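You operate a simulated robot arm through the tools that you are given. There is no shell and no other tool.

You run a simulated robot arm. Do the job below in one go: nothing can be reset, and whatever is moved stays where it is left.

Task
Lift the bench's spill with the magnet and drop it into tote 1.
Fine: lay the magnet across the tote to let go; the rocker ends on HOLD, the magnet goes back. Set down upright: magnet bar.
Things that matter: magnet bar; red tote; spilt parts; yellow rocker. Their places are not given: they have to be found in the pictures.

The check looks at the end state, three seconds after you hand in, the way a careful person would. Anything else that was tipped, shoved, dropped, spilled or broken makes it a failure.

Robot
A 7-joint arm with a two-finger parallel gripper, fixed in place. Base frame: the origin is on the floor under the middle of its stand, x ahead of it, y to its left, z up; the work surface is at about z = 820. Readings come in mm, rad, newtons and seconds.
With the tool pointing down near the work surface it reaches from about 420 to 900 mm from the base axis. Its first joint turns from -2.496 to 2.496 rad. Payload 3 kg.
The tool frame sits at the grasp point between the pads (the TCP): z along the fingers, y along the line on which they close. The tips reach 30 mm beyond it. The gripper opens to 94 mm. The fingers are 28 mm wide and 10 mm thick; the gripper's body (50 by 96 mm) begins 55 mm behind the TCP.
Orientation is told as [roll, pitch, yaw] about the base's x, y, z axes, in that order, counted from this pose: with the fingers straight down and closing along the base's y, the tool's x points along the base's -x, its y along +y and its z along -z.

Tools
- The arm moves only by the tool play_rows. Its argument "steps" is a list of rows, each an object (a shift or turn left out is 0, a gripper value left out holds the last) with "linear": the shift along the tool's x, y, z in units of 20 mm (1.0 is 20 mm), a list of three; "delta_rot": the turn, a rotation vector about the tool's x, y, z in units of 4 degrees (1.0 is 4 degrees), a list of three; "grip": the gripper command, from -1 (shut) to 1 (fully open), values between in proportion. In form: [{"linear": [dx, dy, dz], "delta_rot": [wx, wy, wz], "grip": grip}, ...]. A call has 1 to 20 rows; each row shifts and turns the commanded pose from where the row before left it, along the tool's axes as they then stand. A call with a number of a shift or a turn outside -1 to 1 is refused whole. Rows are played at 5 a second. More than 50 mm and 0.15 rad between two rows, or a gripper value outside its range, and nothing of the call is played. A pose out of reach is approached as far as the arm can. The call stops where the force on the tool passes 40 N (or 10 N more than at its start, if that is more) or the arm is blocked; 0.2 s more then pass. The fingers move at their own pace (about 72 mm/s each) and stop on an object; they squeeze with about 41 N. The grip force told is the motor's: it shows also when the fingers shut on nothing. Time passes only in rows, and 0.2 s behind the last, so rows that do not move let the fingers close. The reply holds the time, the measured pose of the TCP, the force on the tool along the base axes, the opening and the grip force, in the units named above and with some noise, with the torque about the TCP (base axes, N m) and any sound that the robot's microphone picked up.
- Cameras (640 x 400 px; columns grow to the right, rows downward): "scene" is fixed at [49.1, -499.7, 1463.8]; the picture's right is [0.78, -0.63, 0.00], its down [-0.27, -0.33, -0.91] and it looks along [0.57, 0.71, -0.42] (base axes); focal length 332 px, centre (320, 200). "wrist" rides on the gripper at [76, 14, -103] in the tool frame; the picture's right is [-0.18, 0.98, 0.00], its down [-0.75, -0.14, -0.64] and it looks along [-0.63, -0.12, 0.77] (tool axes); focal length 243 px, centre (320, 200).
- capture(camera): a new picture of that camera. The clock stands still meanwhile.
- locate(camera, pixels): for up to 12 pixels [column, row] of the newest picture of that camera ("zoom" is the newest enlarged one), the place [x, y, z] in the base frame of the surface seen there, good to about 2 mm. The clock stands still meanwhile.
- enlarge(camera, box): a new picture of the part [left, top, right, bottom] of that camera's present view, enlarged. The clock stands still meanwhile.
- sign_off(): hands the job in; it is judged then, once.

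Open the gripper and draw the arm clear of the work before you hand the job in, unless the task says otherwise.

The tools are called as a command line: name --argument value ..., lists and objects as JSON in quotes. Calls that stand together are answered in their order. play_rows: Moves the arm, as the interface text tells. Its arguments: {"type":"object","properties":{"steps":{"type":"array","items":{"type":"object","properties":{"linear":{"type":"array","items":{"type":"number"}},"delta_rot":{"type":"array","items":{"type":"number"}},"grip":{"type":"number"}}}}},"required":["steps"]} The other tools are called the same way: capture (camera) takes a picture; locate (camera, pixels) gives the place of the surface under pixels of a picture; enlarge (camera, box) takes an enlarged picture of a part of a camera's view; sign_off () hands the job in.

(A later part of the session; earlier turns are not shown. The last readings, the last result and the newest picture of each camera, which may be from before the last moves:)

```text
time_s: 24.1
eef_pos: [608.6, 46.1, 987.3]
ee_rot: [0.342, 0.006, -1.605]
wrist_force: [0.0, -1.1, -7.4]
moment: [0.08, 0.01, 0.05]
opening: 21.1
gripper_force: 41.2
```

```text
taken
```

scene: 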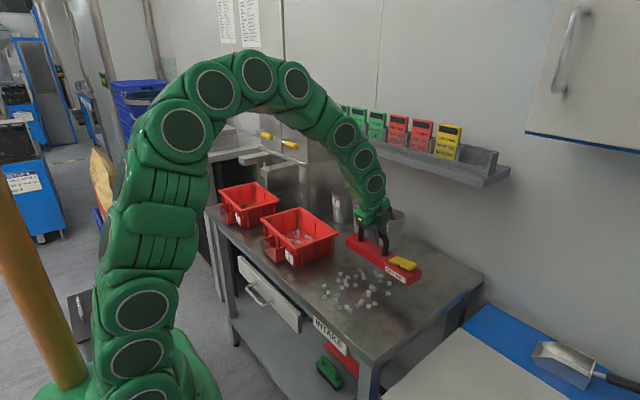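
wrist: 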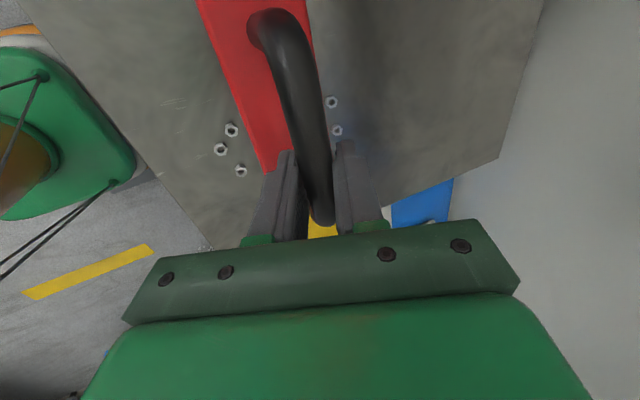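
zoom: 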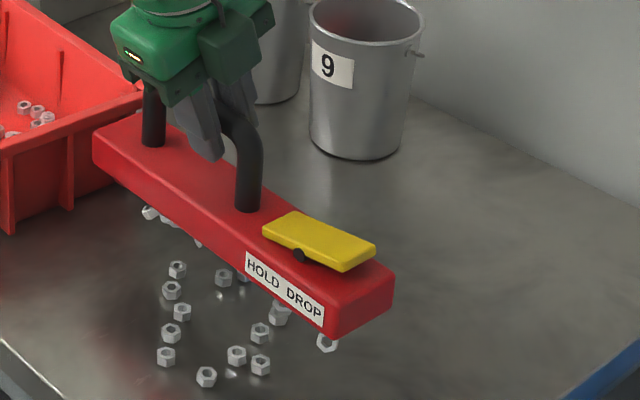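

Nothing moved at this height (underside ≈898). I lower gently 20 mm and look.

play_rows --steps '[{"linear": [0, -0.084, 0.235]}, {"linear": [0, -0.084, 0.235]}, {"linear": [0, -0.084, 0.235]}, {"linear": [0, -0.084, 0.235]}, {}, {}]'

enlarge --camera "scene" --box '[300, 210, 460, 310]'

```text
time_s: 25.5
eef_pos: [608.6, 43.9, 968.4]
ee_rot: [0.342, 0.004, -1.605]
wrist_force: [0.3, -0.2, -8.0]
moment: [0.11, 0.0, 0.01]
opening: 20.7
gripper_force: 40.7
```

```text
4.00 times, centred on (380, 260) of scene
```

zoom: 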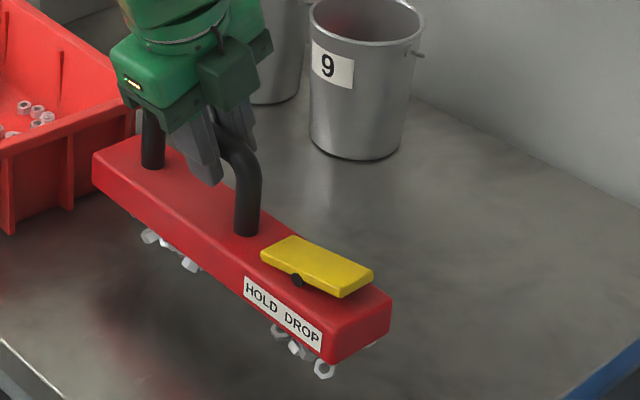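

All the remaining nuts appear to have jumped up at once. I zoom in on the bar's lower edge and the bench below.

enlarge --camera "scene" --box '[315, 240, 405, 310]'

capture --camera "wrist"

```text
5.71 times, centred on (360, 275) of scene
```

zoom: 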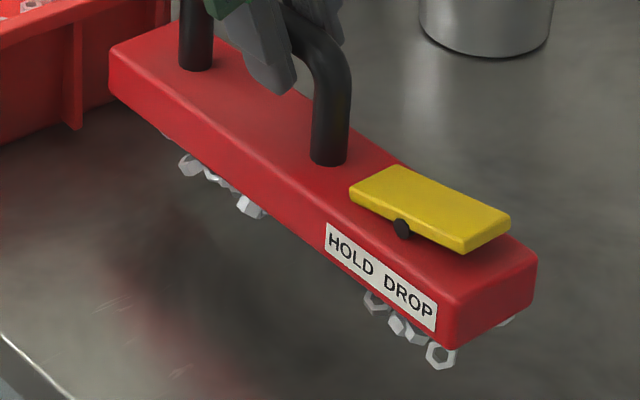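

```text
taken
```

wrist: 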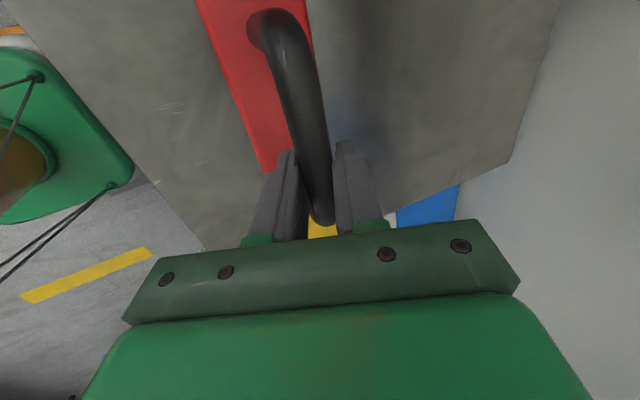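

The bench is clear under the bar; all nuts hang in two clusters. I locate their extents along the bar.

locate --camera "zoom" --pixels '[[166, 135], [188, 166], [212, 180], [250, 206], [374, 304], [398, 327], [418, 336], [440, 357], [505, 322], [110, 88], [447, 347], [536, 290]]'

```text
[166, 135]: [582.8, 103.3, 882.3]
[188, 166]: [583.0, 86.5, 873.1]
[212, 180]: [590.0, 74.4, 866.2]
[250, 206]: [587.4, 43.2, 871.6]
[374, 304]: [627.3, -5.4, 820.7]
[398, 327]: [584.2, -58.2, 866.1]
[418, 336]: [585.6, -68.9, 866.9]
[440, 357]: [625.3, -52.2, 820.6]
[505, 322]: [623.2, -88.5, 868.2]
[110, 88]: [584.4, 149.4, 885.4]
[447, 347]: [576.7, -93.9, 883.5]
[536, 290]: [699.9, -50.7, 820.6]
```

Nuts span from about c = −80 to +118 along the bar (c towards the rocker end). I need tote 1's rim measured precisely to choose how to lay the bar.

enlarge --camera "scene" --box '[258, 200, 346, 255]'

```text
7.27 times, centred on (302, 228) of scene
```

zoom: 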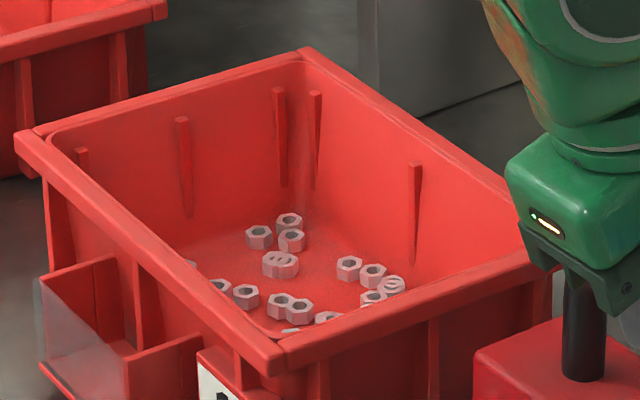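

locate --camera "zoom" --pixels '[[140, 243], [148, 238], [156, 233], [164, 228], [160, 93], [165, 97], [170, 101], [410, 115], [402, 120], [395, 126], [410, 310], [405, 300]]'

locate --camera "zoom" --pixels '[[20, 137], [30, 140], [40, 130], [300, 50], [303, 54], [306, 62], [276, 362], [285, 352], [400, 296], [395, 290], [415, 304], [500, 270]]'

```text
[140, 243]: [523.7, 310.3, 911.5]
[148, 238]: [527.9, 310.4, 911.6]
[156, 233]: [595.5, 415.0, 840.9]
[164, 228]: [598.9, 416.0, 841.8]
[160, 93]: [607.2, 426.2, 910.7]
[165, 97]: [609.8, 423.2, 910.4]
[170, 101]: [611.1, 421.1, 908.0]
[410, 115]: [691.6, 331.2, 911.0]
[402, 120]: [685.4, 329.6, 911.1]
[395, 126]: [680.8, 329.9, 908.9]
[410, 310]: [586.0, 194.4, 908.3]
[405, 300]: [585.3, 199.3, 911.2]
```

```text
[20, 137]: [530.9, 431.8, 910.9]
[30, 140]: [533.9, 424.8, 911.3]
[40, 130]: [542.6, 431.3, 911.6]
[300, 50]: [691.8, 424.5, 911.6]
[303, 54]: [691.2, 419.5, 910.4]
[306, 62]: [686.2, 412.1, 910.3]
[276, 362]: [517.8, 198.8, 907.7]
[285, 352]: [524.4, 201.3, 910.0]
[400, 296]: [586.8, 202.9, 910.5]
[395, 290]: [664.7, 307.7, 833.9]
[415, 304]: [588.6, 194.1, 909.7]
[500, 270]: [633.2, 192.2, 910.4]
```

Tote 1's rim: outer ≈172 × 236 mm, inner ≈150 × 216 mm, centre ≈(604.6, 312), long axis turned −3°. The 246 mm bar can lie lengthwise on both end rims. I check clearances on the far side: tote 2 and the dispenser.

capture --camera "scene"

locate --camera "scene" --pixels '[[280, 203], [277, 207], [262, 216], [222, 190], [258, 184], [327, 150], [292, 147], [300, 160], [318, 190], [272, 138], [330, 130], [285, 170]]'

```text
taken
```

scene: 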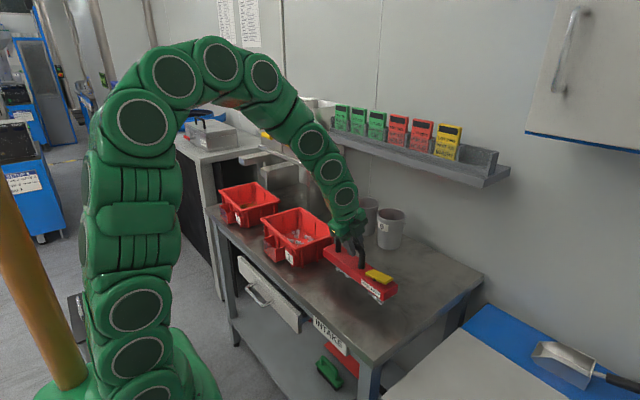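

```text
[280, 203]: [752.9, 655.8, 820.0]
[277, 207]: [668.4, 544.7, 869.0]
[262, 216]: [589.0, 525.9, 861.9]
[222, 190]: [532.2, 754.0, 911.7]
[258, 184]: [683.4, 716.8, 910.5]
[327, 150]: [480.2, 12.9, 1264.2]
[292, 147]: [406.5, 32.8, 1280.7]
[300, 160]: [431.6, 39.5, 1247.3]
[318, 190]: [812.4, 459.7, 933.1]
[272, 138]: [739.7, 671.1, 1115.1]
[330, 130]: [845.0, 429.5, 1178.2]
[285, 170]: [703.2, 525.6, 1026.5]
```

The way is clear (tote 2 starts at y≈525, the dispenser chute at x≥700, y≥500). I raise the bar 72 mm so that the hanging nuts pass well above the tote rim.

play_rows --steps '[{"linear": [0, 0.168, -0.471]}, {"linear": [0, 0.252, -0.706]}, {"linear": [0, 0.252, -0.706]}, {"linear": [0, 0.252, -0.706]}, {"linear": [0, 0.252, -0.706]}, {"linear": [0, 0.03, -0.095], "delta_rot": [0, -0.1, 0.28]}, {}, {}]'

enlarge --camera "scene" --box '[300, 210, 460, 310]'

```text
time_s: 27.3
eef_pos: [608.2, 44.8, 1040.0]
ee_rot: [0.342, 0.005, -1.626]
wrist_force: [0.3, -0.3, -7.8]
moment: [0.08, 0.0, -0.02]
opening: 17.2
gripper_force: 41.3
```

```text
4.00 times, centred on (380, 260) of scene
```

zoom: 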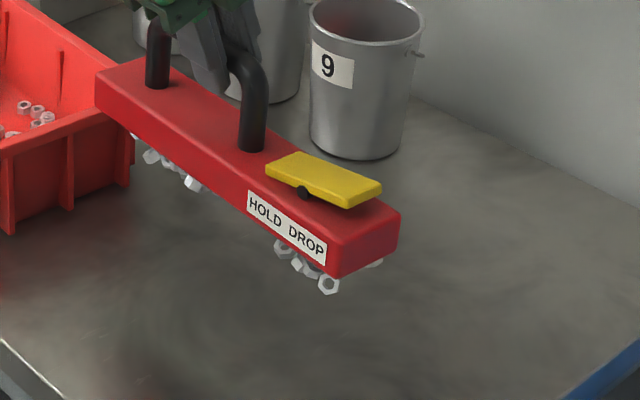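

The opening dropped from 21.1 to 17.2 mm, so the tube may have shifted in the pads. I check the bar's height and level against the TCP before carrying on.

locate --camera "zoom" --pixels '[[97, 85], [97, 100], [330, 270], [333, 245], [250, 190], [400, 215], [155, 85], [250, 148], [250, 60], [345, 180], [300, 165], [190, 140]]'

capture --camera "wrist"

enlarge --camera "scene" --box '[320, 195, 400, 245]'

```text
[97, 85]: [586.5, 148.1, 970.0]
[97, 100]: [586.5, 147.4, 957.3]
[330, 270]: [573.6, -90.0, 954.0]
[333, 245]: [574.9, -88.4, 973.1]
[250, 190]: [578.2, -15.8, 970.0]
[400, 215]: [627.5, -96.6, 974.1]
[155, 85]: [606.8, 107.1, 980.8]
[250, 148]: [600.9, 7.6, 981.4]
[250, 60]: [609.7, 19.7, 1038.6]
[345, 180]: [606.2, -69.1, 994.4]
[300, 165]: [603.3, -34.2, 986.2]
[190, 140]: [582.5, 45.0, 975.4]
```

```text
taken
```

wrist: 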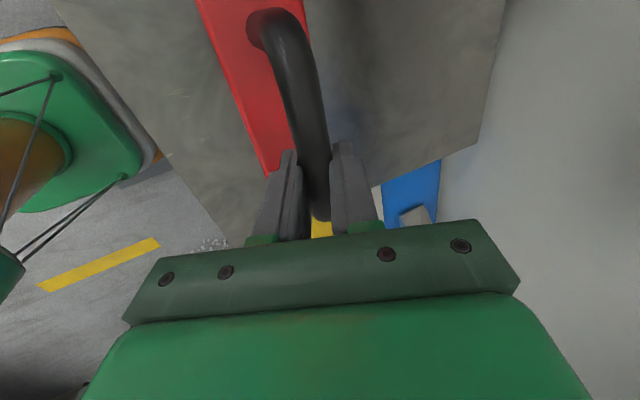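

```text
8.00 times, centred on (360, 220) of scene
```

zoom: 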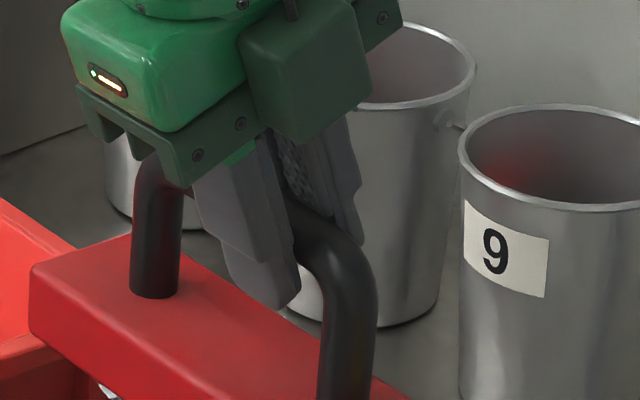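

The bar is still level, its underside at ≈TCP−88, and aligned with the tool; the pads simply seated on the ~17.5 mm tube. I carry it along +y over tote 1 (target TCP ≈ (608, 349)), well above the rim.

play_rows --steps '[{"linear": [0.4, -0.025, -0.01]}, {"linear": [0.8, -0.04, -0.015]}, {"linear": [0.8, -0.04, -0.015]}, {"linear": [0.8, -0.04, -0.015]}, {"linear": [0.8, -0.04, -0.015]}, {"linear": [0.8, -0.04, -0.015]}, {"linear": [0.8, -0.04, -0.015]}, {"linear": [0.8, -0.04, -0.015]}, {"linear": [0.8, -0.04, -0.015]}, {"linear": [0.8, -0.04, -0.015]}, {"linear": [0.8, -0.04, -0.015]}, {"linear": [0.8, -0.04, -0.015]}, {"linear": [0.8, -0.04, -0.015]}, {"linear": [0.8, -0.04, -0.015]}, {"linear": [0.8, -0.04, -0.015]}, {"linear": [0.8, -0.04, -0.015]}, {"linear": [0.8, -0.04, -0.015]}, {"linear": [0.8, -0.04, -0.015]}, {"linear": [0.8, -0.04, -0.015]}, {}]'

capture --camera "scene"

enlarge --camera "scene" --box '[240, 160, 368, 260]'

```text
time_s: 31.5
eef_pos: [608.8, 341.3, 1042.1]
ee_rot: [0.34, 0.005, -1.627]
wrist_force: [0.5, -0.1, -7.9]
moment: [0.09, 0.01, 0.03]
opening: 17.6
gripper_force: 40.9
```

```text
taken
```

scene: 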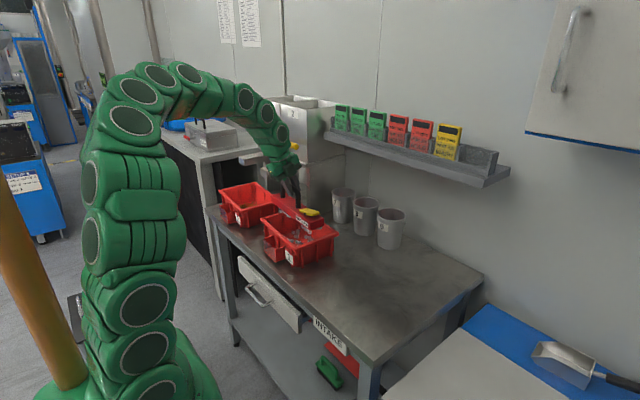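

```text
4.00 times, centred on (304, 210) of scene
```

zoom: 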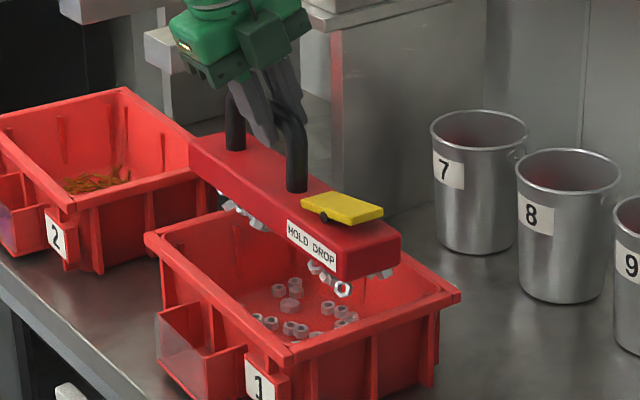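

The bench looks clear and the bar is over tote 1 with all nuts hanging. I locate the bar ends and hanging nuts relative to the rim.

enlarge --camera "scene" --box '[280, 190, 352, 240]'

```text
8.00 times, centred on (316, 215) of scene
```

zoom: 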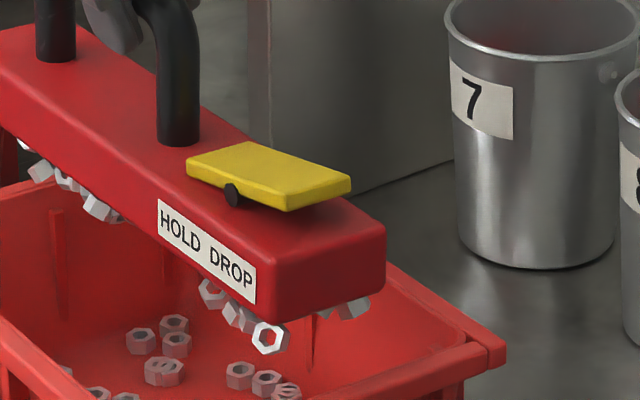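

locate --camera "zoom" --pixels '[[272, 315], [385, 280], [270, 346], [283, 332], [232, 314], [212, 298], [245, 322], [355, 308], [325, 314], [98, 207], [40, 173], [65, 182]]'

enlarge --camera "scene" --box '[270, 180, 318, 220]'

```text
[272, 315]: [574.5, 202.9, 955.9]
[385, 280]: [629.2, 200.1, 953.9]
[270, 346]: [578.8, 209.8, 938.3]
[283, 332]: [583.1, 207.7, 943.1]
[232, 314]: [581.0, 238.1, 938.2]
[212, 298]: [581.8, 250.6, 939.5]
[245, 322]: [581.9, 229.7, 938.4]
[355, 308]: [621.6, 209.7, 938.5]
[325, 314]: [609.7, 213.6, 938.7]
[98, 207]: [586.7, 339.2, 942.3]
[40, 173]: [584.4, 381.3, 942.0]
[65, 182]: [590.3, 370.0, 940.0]
```

```text
10.00 times, centred on (294, 200) of scene
```

zoom: 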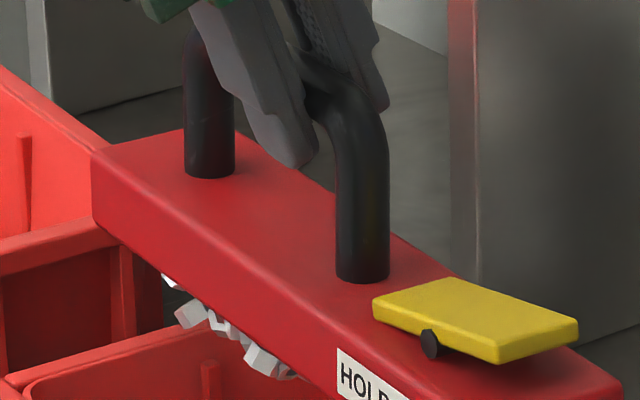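

The rocker-end nuts sit at y≈206–213, right beside the rim's inner edge (y≈204.5), and the far-end nuts reach c≈−80. I shift the bar 9 mm to +y so both ends' nuts are inside, then lower until the underside is ~4 mm above the rim.

play_rows --steps '[{"linear": [0.45, 0, 0]}, {}, {"linear": [0, -0.16, 0.45]}, {"linear": [0, -0.16, 0.45]}, {"linear": [0, -0.16, 0.45]}, {"linear": [0, -0.16, 0.44]}, {}, {}]'

enlarge --camera "scene" --box '[260, 185, 356, 265]'

enlarge --camera "scene" --box '[280, 205, 344, 255]'

```text
time_s: 33.3
eef_pos: [610.2, 350.3, 1005.4]
ee_rot: [0.343, 0.006, -1.626]
wrist_force: [-1.1, -1.2, -2.9]
moment: [0.32, -0.08, 0.04]
opening: 17.5
gripper_force: 40.9
```

```text
5.00 times, centred on (308, 225) of scene
```

zoom: 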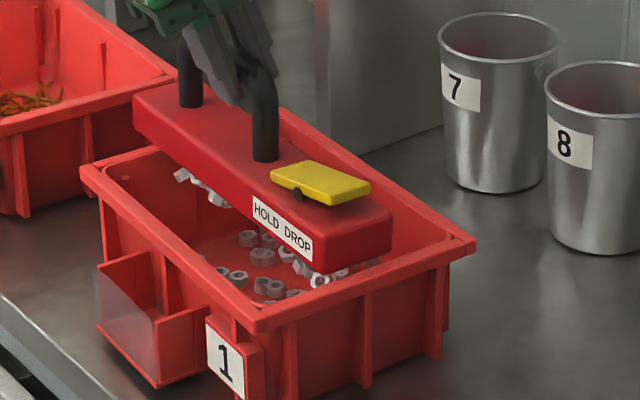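

```text
8.00 times, centred on (312, 230) of scene
```

zoom: 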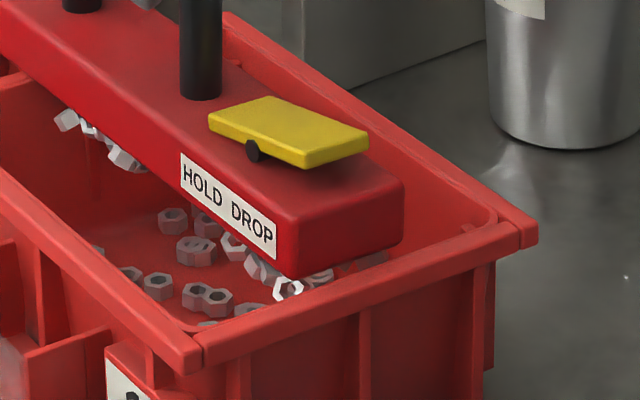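

The vertical force fell from −7.9 to −2.9 N with a moment on the far (+y) side: a far-end nut is touching the left rim. I raise 8 mm, shift 7 mm to −y and lower again.

play_rows --steps '[{"linear": [0, 0.135, -0.377]}, {}, {"linear": [-0.35, 0.0, 0]}, {}, {}]'

enlarge --camera "scene" --box '[270, 185, 334, 235]'

capture --camera "wrist"

```text
time_s: 34.5
eef_pos: [609.1, 343.0, 1012.2]
ee_rot: [0.342, 0.004, -1.626]
wrist_force: [-1.3, 0.6, -7.8]
moment: [0.1, 0.05, -0.02]
opening: 17.4
gripper_force: 40.6
```

```text
8.00 times, centred on (302, 210) of scene
```

zoom: 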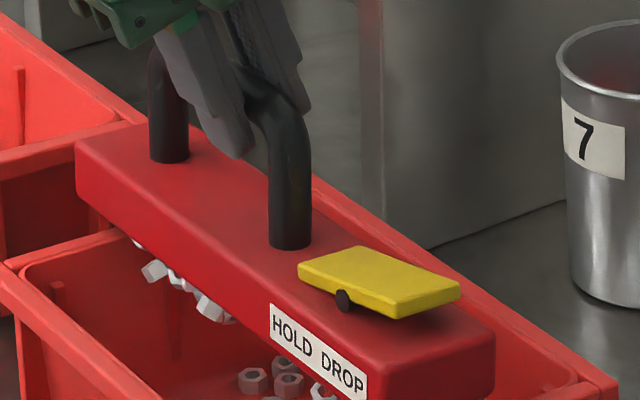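

```text
taken
```

wrist: 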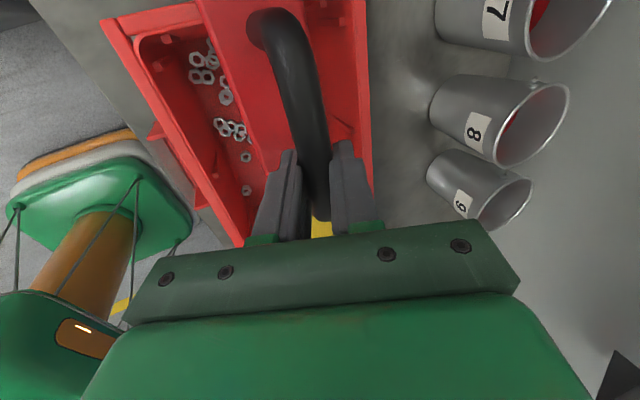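

Contact is released (force back to −7.8). I check that tote 1 hasn't shifted and where the hidden far-end nuts are.

enlarge --camera "scene" --box '[258, 200, 346, 255]'

locate --camera "zoom" --pixels '[[20, 137], [30, 140], [40, 130], [140, 243], [148, 238], [276, 362], [285, 352], [400, 296], [415, 304], [500, 270], [100, 100], [535, 262]]'

enlarge --camera "wrist" --box '[90, 0, 410, 200]'

```text
7.27 times, centred on (302, 228) of scene
```

zoom: 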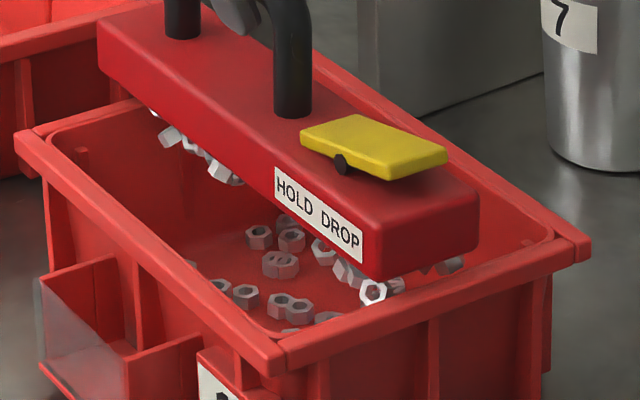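

```text
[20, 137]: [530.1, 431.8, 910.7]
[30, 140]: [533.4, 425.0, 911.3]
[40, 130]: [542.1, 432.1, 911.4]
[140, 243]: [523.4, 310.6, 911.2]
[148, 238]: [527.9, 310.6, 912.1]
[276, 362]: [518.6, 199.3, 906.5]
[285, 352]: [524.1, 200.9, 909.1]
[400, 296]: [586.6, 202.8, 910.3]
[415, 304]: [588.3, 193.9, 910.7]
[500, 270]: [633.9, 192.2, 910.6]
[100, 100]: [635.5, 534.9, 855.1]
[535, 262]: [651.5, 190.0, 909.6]
```

```text
2.00 times, centred on (250, 100) of wrist
```

zoom: 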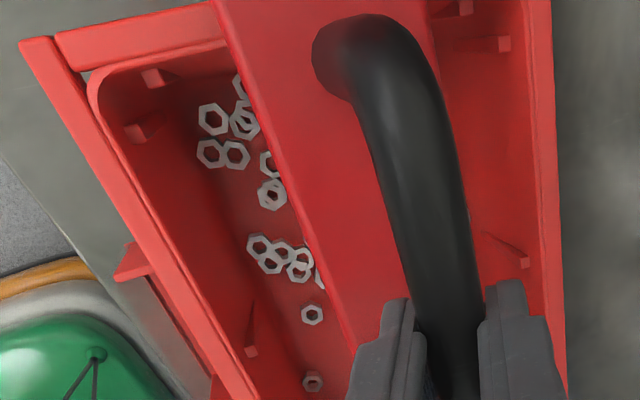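

locate --camera "zoom" --pixels '[[140, 12], [142, 20], [145, 30], [148, 40], [150, 48], [153, 56], [156, 64], [200, 10], [206, 30], [212, 45], [60, 60], [80, 60]]'

```text
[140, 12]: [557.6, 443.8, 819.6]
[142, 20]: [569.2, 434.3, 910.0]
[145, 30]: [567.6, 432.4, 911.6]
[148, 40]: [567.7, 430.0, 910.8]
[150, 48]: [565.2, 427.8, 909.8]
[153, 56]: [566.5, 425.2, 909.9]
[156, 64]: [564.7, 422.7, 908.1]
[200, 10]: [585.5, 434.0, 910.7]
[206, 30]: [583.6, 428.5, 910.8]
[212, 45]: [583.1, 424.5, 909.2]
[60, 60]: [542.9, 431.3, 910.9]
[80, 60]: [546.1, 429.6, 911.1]
```

The tote is unmoved; the left rim spans y 423.5–434 and the right rim 194–204.5. With the bar centre at y≈325.6 all nuts should fit between, so I lower 8 mm and watch the force.

play_rows --steps '[{"linear": [0, -0.069, 0.192]}, {"linear": [0, -0.069, 0.192]}, {}, {}]'

enlarge --camera "scene" --box '[280, 205, 344, 255]'

```text
time_s: 35.5
eef_pos: [609.5, 344.1, 1005.1]
ee_rot: [0.344, 0.004, -1.626]
wrist_force: [-4.0, 4.6, 9.0]
moment: [-0.38, -0.1, -0.04]
opening: 17.2
gripper_force: 41.3
```

```text
8.00 times, centred on (312, 230) of scene
```

zoom: 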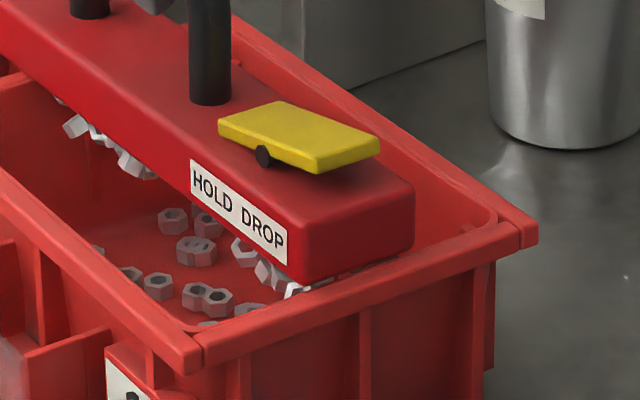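

Now the force jumped to +9 N with a push to +y: the rocker-end nuts are catching the right rim. I raise 8 mm again at once.

play_rows --steps '[{"linear": [0, 0.069, -0.192]}, {"linear": [0, 0.069, -0.192]}, {}, {}]'

enlarge --camera "scene" --box '[280, 205, 344, 255]'

enlarge --camera "scene" --box '[260, 185, 324, 235]'

```text
time_s: 36.5
eef_pos: [608.6, 343.6, 1013.0]
ee_rot: [0.342, 0.005, -1.626]
wrist_force: [0.2, 0.3, -7.3]
moment: [0.1, 0.02, -0.02]
opening: 17.6
gripper_force: 40.8
```

```text
8.00 times, centred on (312, 230) of scene
```

zoom: 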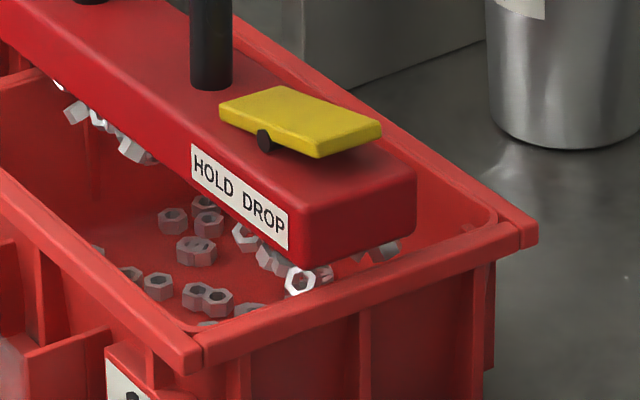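

```text
8.00 times, centred on (292, 210) of scene
```

zoom: 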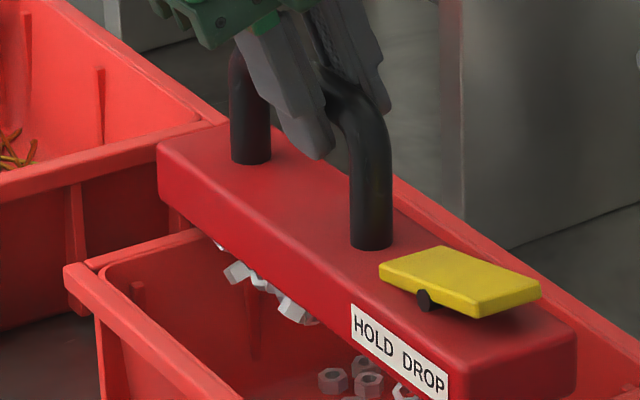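

Force is normal again. I check the bar's level, its ends and the end nuts' positions now.

locate --camera "zoom" --pixels '[[160, 170], [163, 195], [447, 385], [240, 272], [222, 246], [295, 308], [262, 285], [455, 390], [70, 270], [575, 350], [575, 370], [230, 225]]'

enlarge --camera "scene" --box '[300, 210, 340, 245]'

```text
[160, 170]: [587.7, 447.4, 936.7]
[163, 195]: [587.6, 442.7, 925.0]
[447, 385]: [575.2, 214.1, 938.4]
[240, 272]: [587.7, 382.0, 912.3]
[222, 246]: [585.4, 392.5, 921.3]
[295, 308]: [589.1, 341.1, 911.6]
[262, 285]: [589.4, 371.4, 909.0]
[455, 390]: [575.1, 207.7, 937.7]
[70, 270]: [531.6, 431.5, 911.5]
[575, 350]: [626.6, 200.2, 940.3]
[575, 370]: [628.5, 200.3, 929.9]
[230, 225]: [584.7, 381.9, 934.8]
```

```text
11.43 times, centred on (320, 228) of scene
```

zoom: 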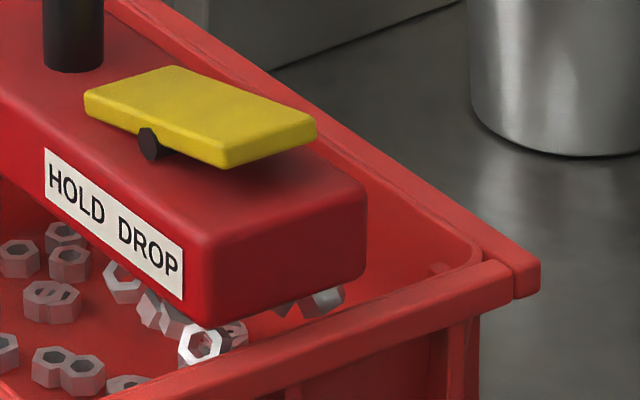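

locate --camera "zoom" --pixels '[[187, 345], [203, 360], [222, 345], [240, 333], [325, 302], [335, 298], [285, 308], [170, 318], [150, 305], [125, 285], [203, 330], [345, 290]]'

```text
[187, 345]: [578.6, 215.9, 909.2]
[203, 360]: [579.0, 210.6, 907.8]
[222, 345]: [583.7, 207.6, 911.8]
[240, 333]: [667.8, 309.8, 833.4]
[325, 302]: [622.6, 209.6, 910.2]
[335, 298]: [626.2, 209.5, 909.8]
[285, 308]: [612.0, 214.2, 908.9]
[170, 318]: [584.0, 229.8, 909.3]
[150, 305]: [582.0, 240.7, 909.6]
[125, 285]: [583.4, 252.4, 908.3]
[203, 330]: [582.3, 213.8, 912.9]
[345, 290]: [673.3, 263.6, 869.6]
```

The gap between rims is only just longer than the nut row, so I'll tilt the bar 4° (rocker end down, far end up): the far-end nuts then clear the left rim while the rocker-end nuts enter well inside the right rim.

play_rows --steps '[{"delta_rot": [0, 0.235, 0.084]}, {"delta_rot": [0, 0.235, 0.084]}, {"delta_rot": [0, 0.235, 0.084]}, {"delta_rot": [0, 0.235, 0.084]}, {}, {}]'

enlarge --camera "scene" --box '[270, 190, 350, 250]'

enlarge --camera "scene" --box '[300, 210, 340, 245]'

```text
time_s: 37.9
eef_pos: [610.4, 343.6, 1011.5]
ee_rot: [0.342, 0.072, -1.627]
wrist_force: [0.4, -0.1, -8.4]
moment: [0.08, 0.03, 0.03]
opening: 17.4
gripper_force: 40.8
```

```text
6.67 times, centred on (310, 220) of scene
```

zoom: 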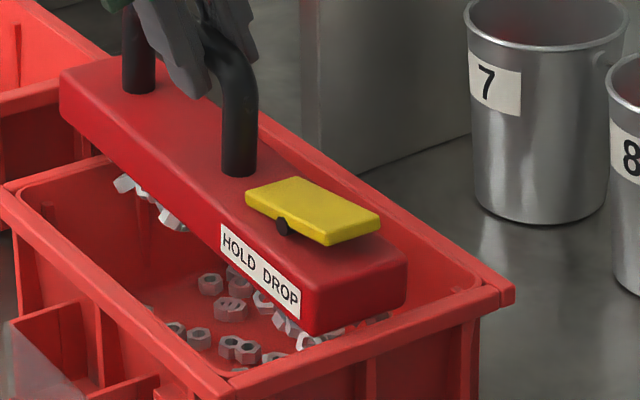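

```text
11.43 times, centred on (320, 228) of scene
```

zoom: 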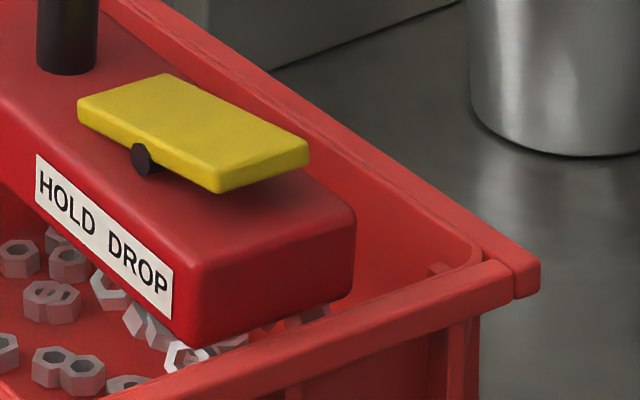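

Tilt is right (rocker end lower, force −8.4, no contact). I locate the lower end edge and nuts relative to the rim.

locate --camera "zoom" --pixels '[[195, 342], [345, 300], [172, 355], [188, 348], [215, 346], [232, 342], [310, 314], [290, 320], [300, 345], [350, 327], [250, 340], [205, 352]]'

```text
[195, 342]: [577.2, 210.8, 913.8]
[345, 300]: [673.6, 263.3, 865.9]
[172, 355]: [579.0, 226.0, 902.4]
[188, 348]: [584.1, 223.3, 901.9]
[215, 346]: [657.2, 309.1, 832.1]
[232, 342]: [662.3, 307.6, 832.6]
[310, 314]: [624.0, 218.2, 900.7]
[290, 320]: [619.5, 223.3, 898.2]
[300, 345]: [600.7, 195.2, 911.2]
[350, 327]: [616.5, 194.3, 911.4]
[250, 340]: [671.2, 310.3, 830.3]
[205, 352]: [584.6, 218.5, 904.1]
```

The rocker-end nuts are ~8–10 mm inside the right rim with the bar's edge just above it. I slide 8 mm to −y, checking the force.

play_rows --steps '[{"linear": [-0.2, 0.005, -0.013]}, {"linear": [-0.2, 0.005, -0.013]}, {}, {}]'

enlarge --camera "scene" --box '[300, 210, 340, 245]'

```text
time_s: 38.9
eef_pos: [609.0, 335.2, 1013.2]
ee_rot: [0.342, 0.074, -1.627]
wrist_force: [-0.2, 2.3, -6.6]
moment: [0.26, -0.02, -0.05]
opening: 17.4
gripper_force: 41.1
```

```text
11.43 times, centred on (320, 228) of scene
```

zoom: 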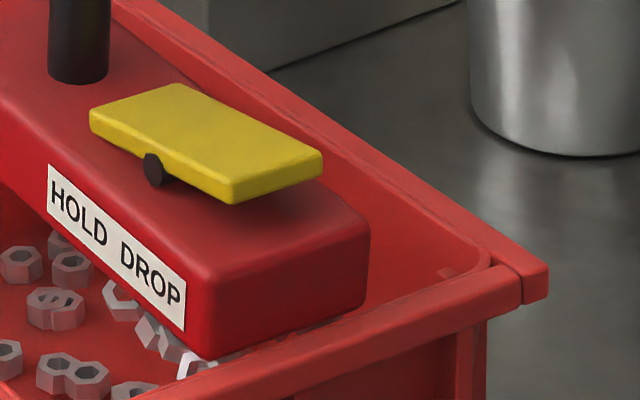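

The push on the rim reached 2.3 N and the picture shows tote 1 creeping ~1 mm, so I won't scrape the nuts against it. I raise the bar 28 mm, level it again and re-measure the tote.

play_rows --steps '[{"linear": [0, 0.168, -0.471]}, {"linear": [0, 0.168, -0.471]}, {"linear": [0, 0.134, -0.377]}, {"delta_rot": [0, -0.235, -0.084]}, {"delta_rot": [0, -0.235, -0.084]}, {"delta_rot": [0, -0.235, -0.084]}, {"delta_rot": [0, -0.25, -0.09]}, {}, {}]'

enlarge --camera "scene" --box '[258, 200, 346, 255]'

locate --camera "zoom" --pixels '[[20, 137], [30, 140], [40, 130], [140, 243], [148, 238], [276, 362], [285, 352], [400, 296], [415, 304], [500, 270], [405, 300], [535, 262]]'

```text
time_s: 40.9
eef_pos: [609.9, 335.1, 1039.9]
ee_rot: [0.342, 0.005, -1.627]
wrist_force: [0.1, 0.6, -7.7]
moment: [0.11, 0.06, 0.02]
opening: 17.2
gripper_force: 40.4
```

```text
7.27 times, centred on (302, 228) of scene
```

zoom: 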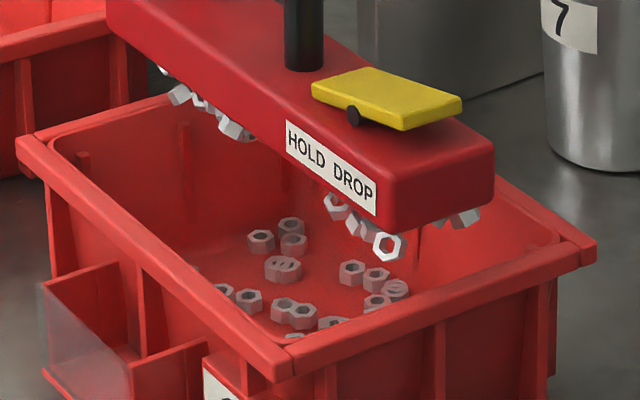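

```text
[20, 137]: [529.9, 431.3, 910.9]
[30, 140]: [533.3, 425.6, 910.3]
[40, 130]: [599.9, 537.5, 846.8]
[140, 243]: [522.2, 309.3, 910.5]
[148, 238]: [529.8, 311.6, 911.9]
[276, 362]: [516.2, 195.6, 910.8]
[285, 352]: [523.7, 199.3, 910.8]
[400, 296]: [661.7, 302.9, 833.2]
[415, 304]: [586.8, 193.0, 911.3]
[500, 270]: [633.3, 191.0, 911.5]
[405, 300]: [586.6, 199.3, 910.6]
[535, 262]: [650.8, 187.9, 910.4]
```

locate --camera "zoom" --pixels '[[376, 247], [388, 260], [400, 248], [360, 228], [338, 207], [470, 216], [448, 221], [393, 228], [493, 200], [232, 128], [180, 95], [163, 70]]'

```text
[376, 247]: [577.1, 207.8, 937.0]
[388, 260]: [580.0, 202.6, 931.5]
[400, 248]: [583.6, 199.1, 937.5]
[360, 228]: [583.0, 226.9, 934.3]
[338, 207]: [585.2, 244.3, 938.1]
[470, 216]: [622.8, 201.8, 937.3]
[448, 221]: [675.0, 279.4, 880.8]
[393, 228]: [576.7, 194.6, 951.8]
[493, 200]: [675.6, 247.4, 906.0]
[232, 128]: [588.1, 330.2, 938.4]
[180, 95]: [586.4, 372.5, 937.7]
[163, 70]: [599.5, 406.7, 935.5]
```

The tote shifted only ~1.7 mm. The end nuts sit at c≈110–119, so with the bar centre at y≈319 they straddle the right rim's inner edge, leaning inward, while the bar end still covers ~7 mm of the rim. I position there and lower step by step, watching force.

play_rows --steps '[{"linear": [0.065, 0, 0]}, {"linear": [0, -0.134, 0.377]}, {"linear": [0, -0.134, 0.377]}, {"linear": [0, -0.134, 0.377]}, {}, {}]'

enlarge --camera "scene" --box '[280, 205, 344, 255]'

```text
time_s: 42.3
eef_pos: [609.3, 334.8, 1015.8]
ee_rot: [0.342, 0.002, -1.627]
wrist_force: [0.3, 0.4, -7.9]
moment: [0.13, -0.01, 0.02]
opening: 17.7
gripper_force: 41.1
```

```text
8.00 times, centred on (312, 230) of scene
```

zoom: 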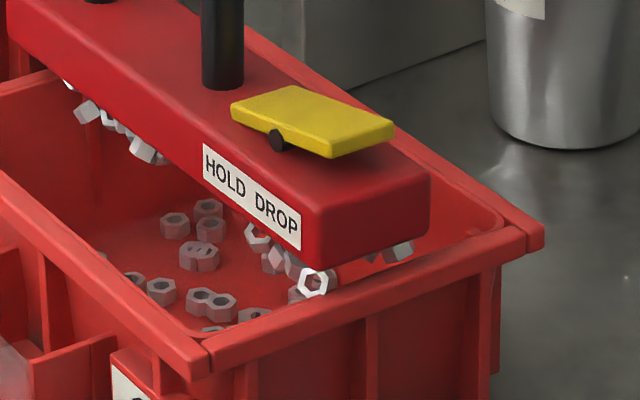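

No contact yet. I lower another 4 mm at a time.

play_rows --steps '[{"linear": [0, -0.067, 0.188]}, {}, {}]'

play_rows --steps '[{"linear": [0, -0.05, 0.141]}, {}, {}]'

enlarge --camera "scene" --box '[280, 205, 344, 255]'

```text
time_s: 43.1
eef_pos: [609.6, 335.7, 1011.4]
ee_rot: [0.341, 0.003, -1.627]
wrist_force: [-0.5, 0.0, -7.1]
moment: [0.1, -0.01, 0.03]
opening: 17.5
gripper_force: 41.0
```

```text
time_s: 43.9
eef_pos: [608.7, 335.1, 1008.0]
ee_rot: [0.342, 0.002, -1.627]
wrist_force: [0.1, -0.1, -7.3]
moment: [0.13, 0.01, 0.06]
opening: 17.5
gripper_force: 41.0
```

```text
8.00 times, centred on (312, 230) of scene
```

zoom: 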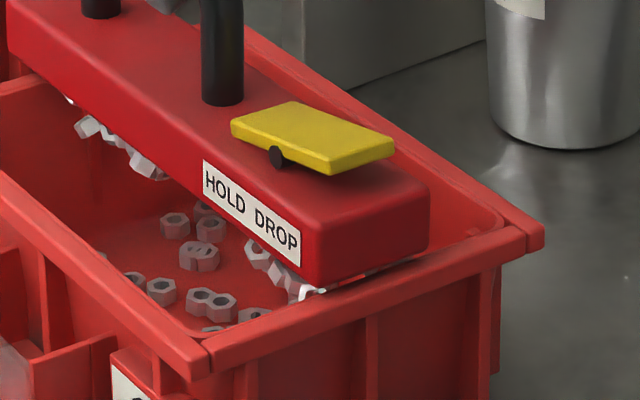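

Still −7.3 N with the nuts already below rim level – they seem to fit inside now. I continue down in 3 mm steps.

play_rows --steps '[{"linear": [0, -0.05, 0.141]}, {}, {}]'

play_rows --steps '[{"linear": [0, -0.033, 0.094]}, {}, {}]'

enlarge --camera "scene" --box '[300, 210, 340, 245]'

```text
time_s: 44.7
eef_pos: [609.2, 334.4, 1006.0]
ee_rot: [0.343, 0.004, -1.625]
wrist_force: [0.8, -0.5, -8.3]
moment: [0.16, 0.03, -0.01]
opening: 17.7
gripper_force: 41.1
```

```text
time_s: 45.5
eef_pos: [609.2, 335.3, 1005.6]
ee_rot: [0.342, 0.003, -1.628]
wrist_force: [-3.1, -3.3, 7.4]
moment: [-0.35, -0.1, -0.06]
opening: 17.6
gripper_force: 41.0
```

```text
11.43 times, centred on (320, 228) of scene
```

zoom: 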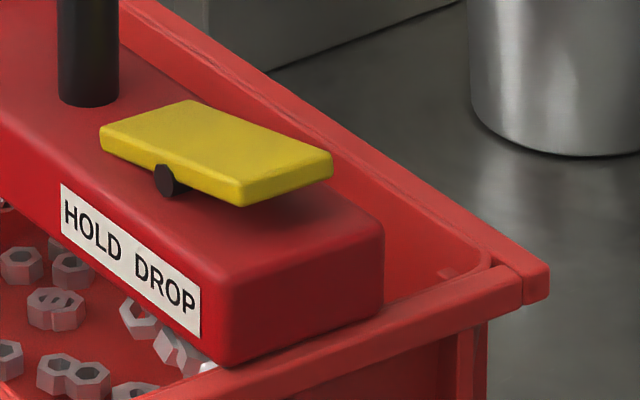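

Contact now on both ends (≈8 N and 7 N by the moment). I check the heights of the bar's ends against the rim.

locate --camera "zoom" --pixels '[[222, 355], [222, 300], [232, 360], [378, 305], [378, 230], [300, 345], [300, 350], [250, 372], [200, 367], [170, 345], [135, 315], [222, 270]]'

enlarge --camera "scene" --box '[262, 188, 310, 228]'

```text
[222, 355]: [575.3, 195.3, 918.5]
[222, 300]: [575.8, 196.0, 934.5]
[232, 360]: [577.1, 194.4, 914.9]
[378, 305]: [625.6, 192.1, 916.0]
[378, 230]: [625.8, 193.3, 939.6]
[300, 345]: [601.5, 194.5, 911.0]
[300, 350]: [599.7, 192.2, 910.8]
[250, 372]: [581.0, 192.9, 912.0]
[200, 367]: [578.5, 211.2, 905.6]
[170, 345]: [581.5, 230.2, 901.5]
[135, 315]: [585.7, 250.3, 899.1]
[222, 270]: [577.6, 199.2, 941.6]
```

```text
10.00 times, centred on (286, 208) of scene
```

zoom: 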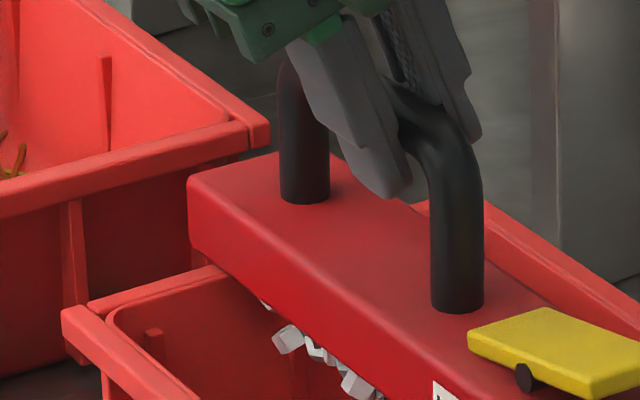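

locate --camera "zoom" --pixels '[[192, 245], [195, 230], [190, 190], [215, 262], [225, 270], [240, 278], [200, 272], [150, 288], [265, 303], [285, 338], [310, 350], [355, 385]]'

capture --camera "wrist"

```text
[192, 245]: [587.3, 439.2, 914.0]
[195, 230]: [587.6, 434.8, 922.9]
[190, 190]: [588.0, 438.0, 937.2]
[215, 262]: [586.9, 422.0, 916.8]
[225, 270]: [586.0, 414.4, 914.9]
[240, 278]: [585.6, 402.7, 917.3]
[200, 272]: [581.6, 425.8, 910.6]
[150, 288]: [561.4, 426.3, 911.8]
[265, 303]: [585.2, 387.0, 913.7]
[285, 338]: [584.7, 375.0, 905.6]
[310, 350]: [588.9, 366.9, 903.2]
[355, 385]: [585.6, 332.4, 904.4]
```

```text
taken
```

wrist: 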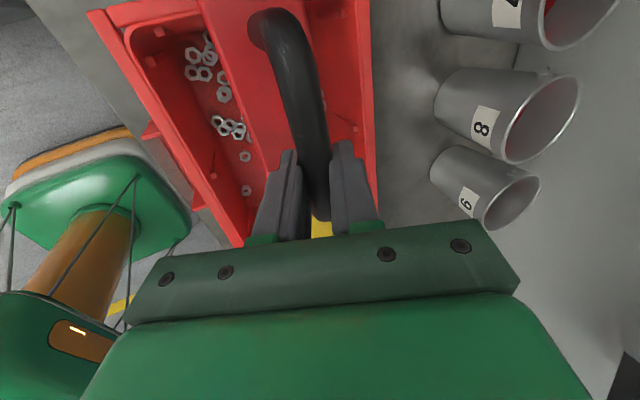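

Both bar ends sit at z≈912–914, level on both rims (right overlap ≈8 mm, left end past its rim) and all nuts hang inside the tote. I ease off the downward push by ~1.5 mm, then open the fingers.

play_rows --steps '[{"linear": [0, 0.025, -0.07]}, {}, {}]'

play_rows --steps '[{"grip": -0.3}, {"grip": 0.1}, {"grip": 0.25}, {}, {}]'

enlarge --camera "scene" --box '[260, 185, 356, 265]'

capture --camera "wrist"

```text
time_s: 46.3
eef_pos: [609.4, 335.2, 1004.6]
ee_rot: [0.344, 0.002, -1.626]
wrist_force: [-0.2, 0.6, -7.6]
moment: [0.1, 0.0, 0.0]
opening: 17.6
gripper_force: 41.0
```

```text
time_s: 47.5
eef_pos: [608.7, 335.6, 1006.0]
ee_rot: [0.341, 0.004, -1.627]
wrist_force: [0.9, 1.3, 0.2]
moment: [0.04, -0.02, 0.01]
opening: 58.7
gripper_force: 0.1
```

```text
5.00 times, centred on (308, 225) of scene
```

zoom: 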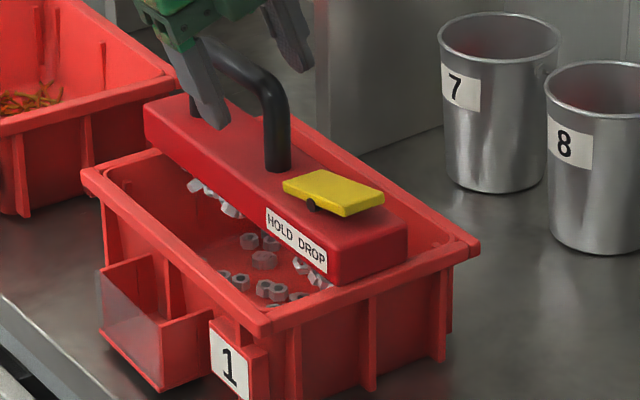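

```text
taken
```

wrist: 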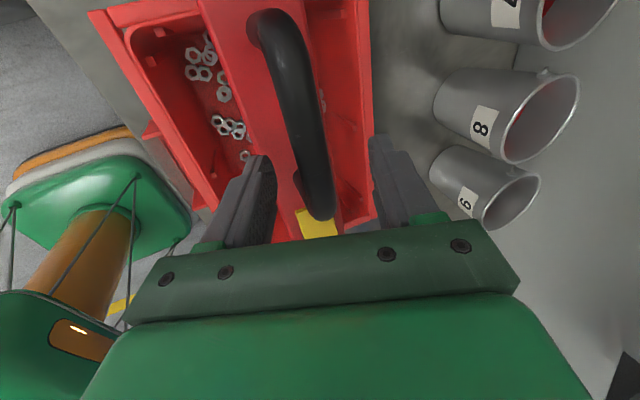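

The bar stays lying across the tote. I retreat straight back along the tool axis.

play_rows --steps '[{"linear": [0, 0, -0.5]}, {"linear": [0, 0, -1]}, {"linear": [0, 0, -1]}, {"linear": [0, 0, -1]}, {"linear": [0, 0, -1]}, {"linear": [0, 0, -1]}, {"linear": [0, 0, -1]}, {}]'

capture --camera "wrist"

enlarge --camera "scene" --box '[264, 190, 344, 250]'

```text
time_s: 49.3
eef_pos: [565.4, 337.7, 1128.4]
ee_rot: [0.343, 0.002, -1.626]
wrist_force: [0.1, -0.1, -0.1]
moment: [-0.02, -0.02, 0.0]
opening: 58.6
gripper_force: 0.1
```

```text
taken
```

wrist: 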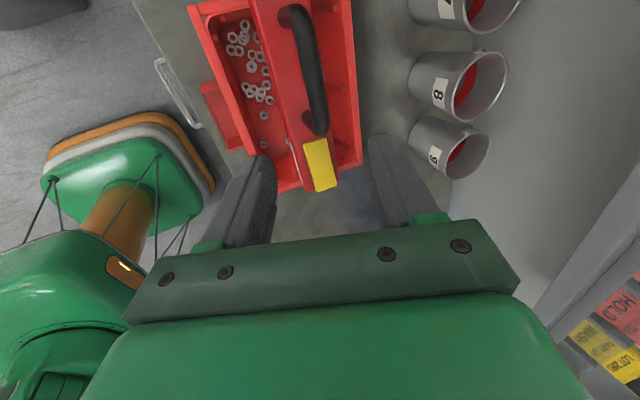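

```text
6.67 times, centred on (304, 220) of scene
```

zoom: 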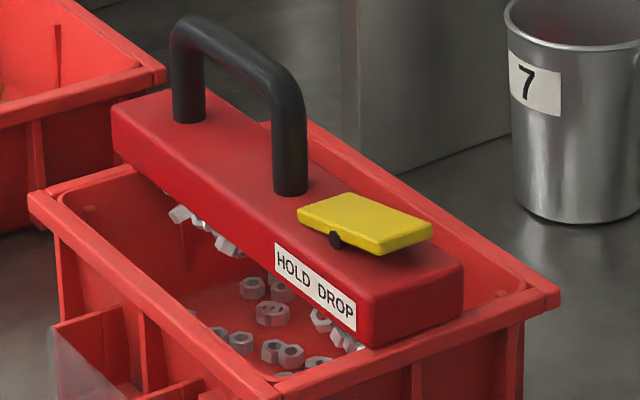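

The bar lies cleanly across both end rims. I locate the rocker's ends and the handle for the press.

locate --camera "zoom" --pixels '[[302, 213], [345, 195], [376, 243], [428, 226], [385, 232], [410, 232], [370, 340], [460, 310], [118, 130], [215, 30], [270, 70], [336, 240]]'

enlarge --camera "wrist" --box '[260, 60, 380, 200]'

```text
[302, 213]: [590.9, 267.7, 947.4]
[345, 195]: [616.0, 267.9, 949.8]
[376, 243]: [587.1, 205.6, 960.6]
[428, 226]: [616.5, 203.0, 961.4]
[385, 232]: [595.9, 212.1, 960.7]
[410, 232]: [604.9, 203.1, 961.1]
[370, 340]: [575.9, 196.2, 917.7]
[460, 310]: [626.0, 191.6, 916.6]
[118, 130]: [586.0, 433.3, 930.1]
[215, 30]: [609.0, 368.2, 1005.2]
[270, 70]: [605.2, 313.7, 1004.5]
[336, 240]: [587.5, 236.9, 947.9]
```

```text
2.86 times, centred on (320, 130) of wrist
```

zoom: 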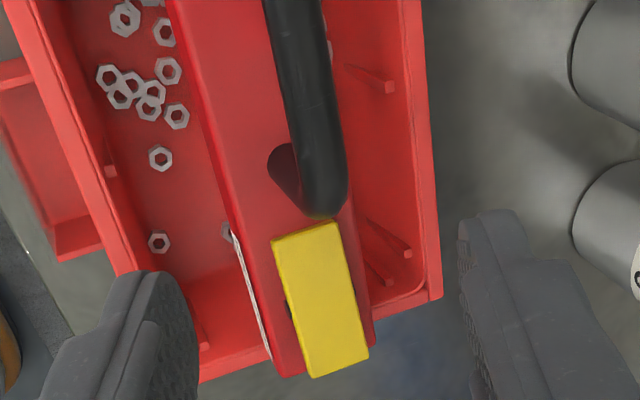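

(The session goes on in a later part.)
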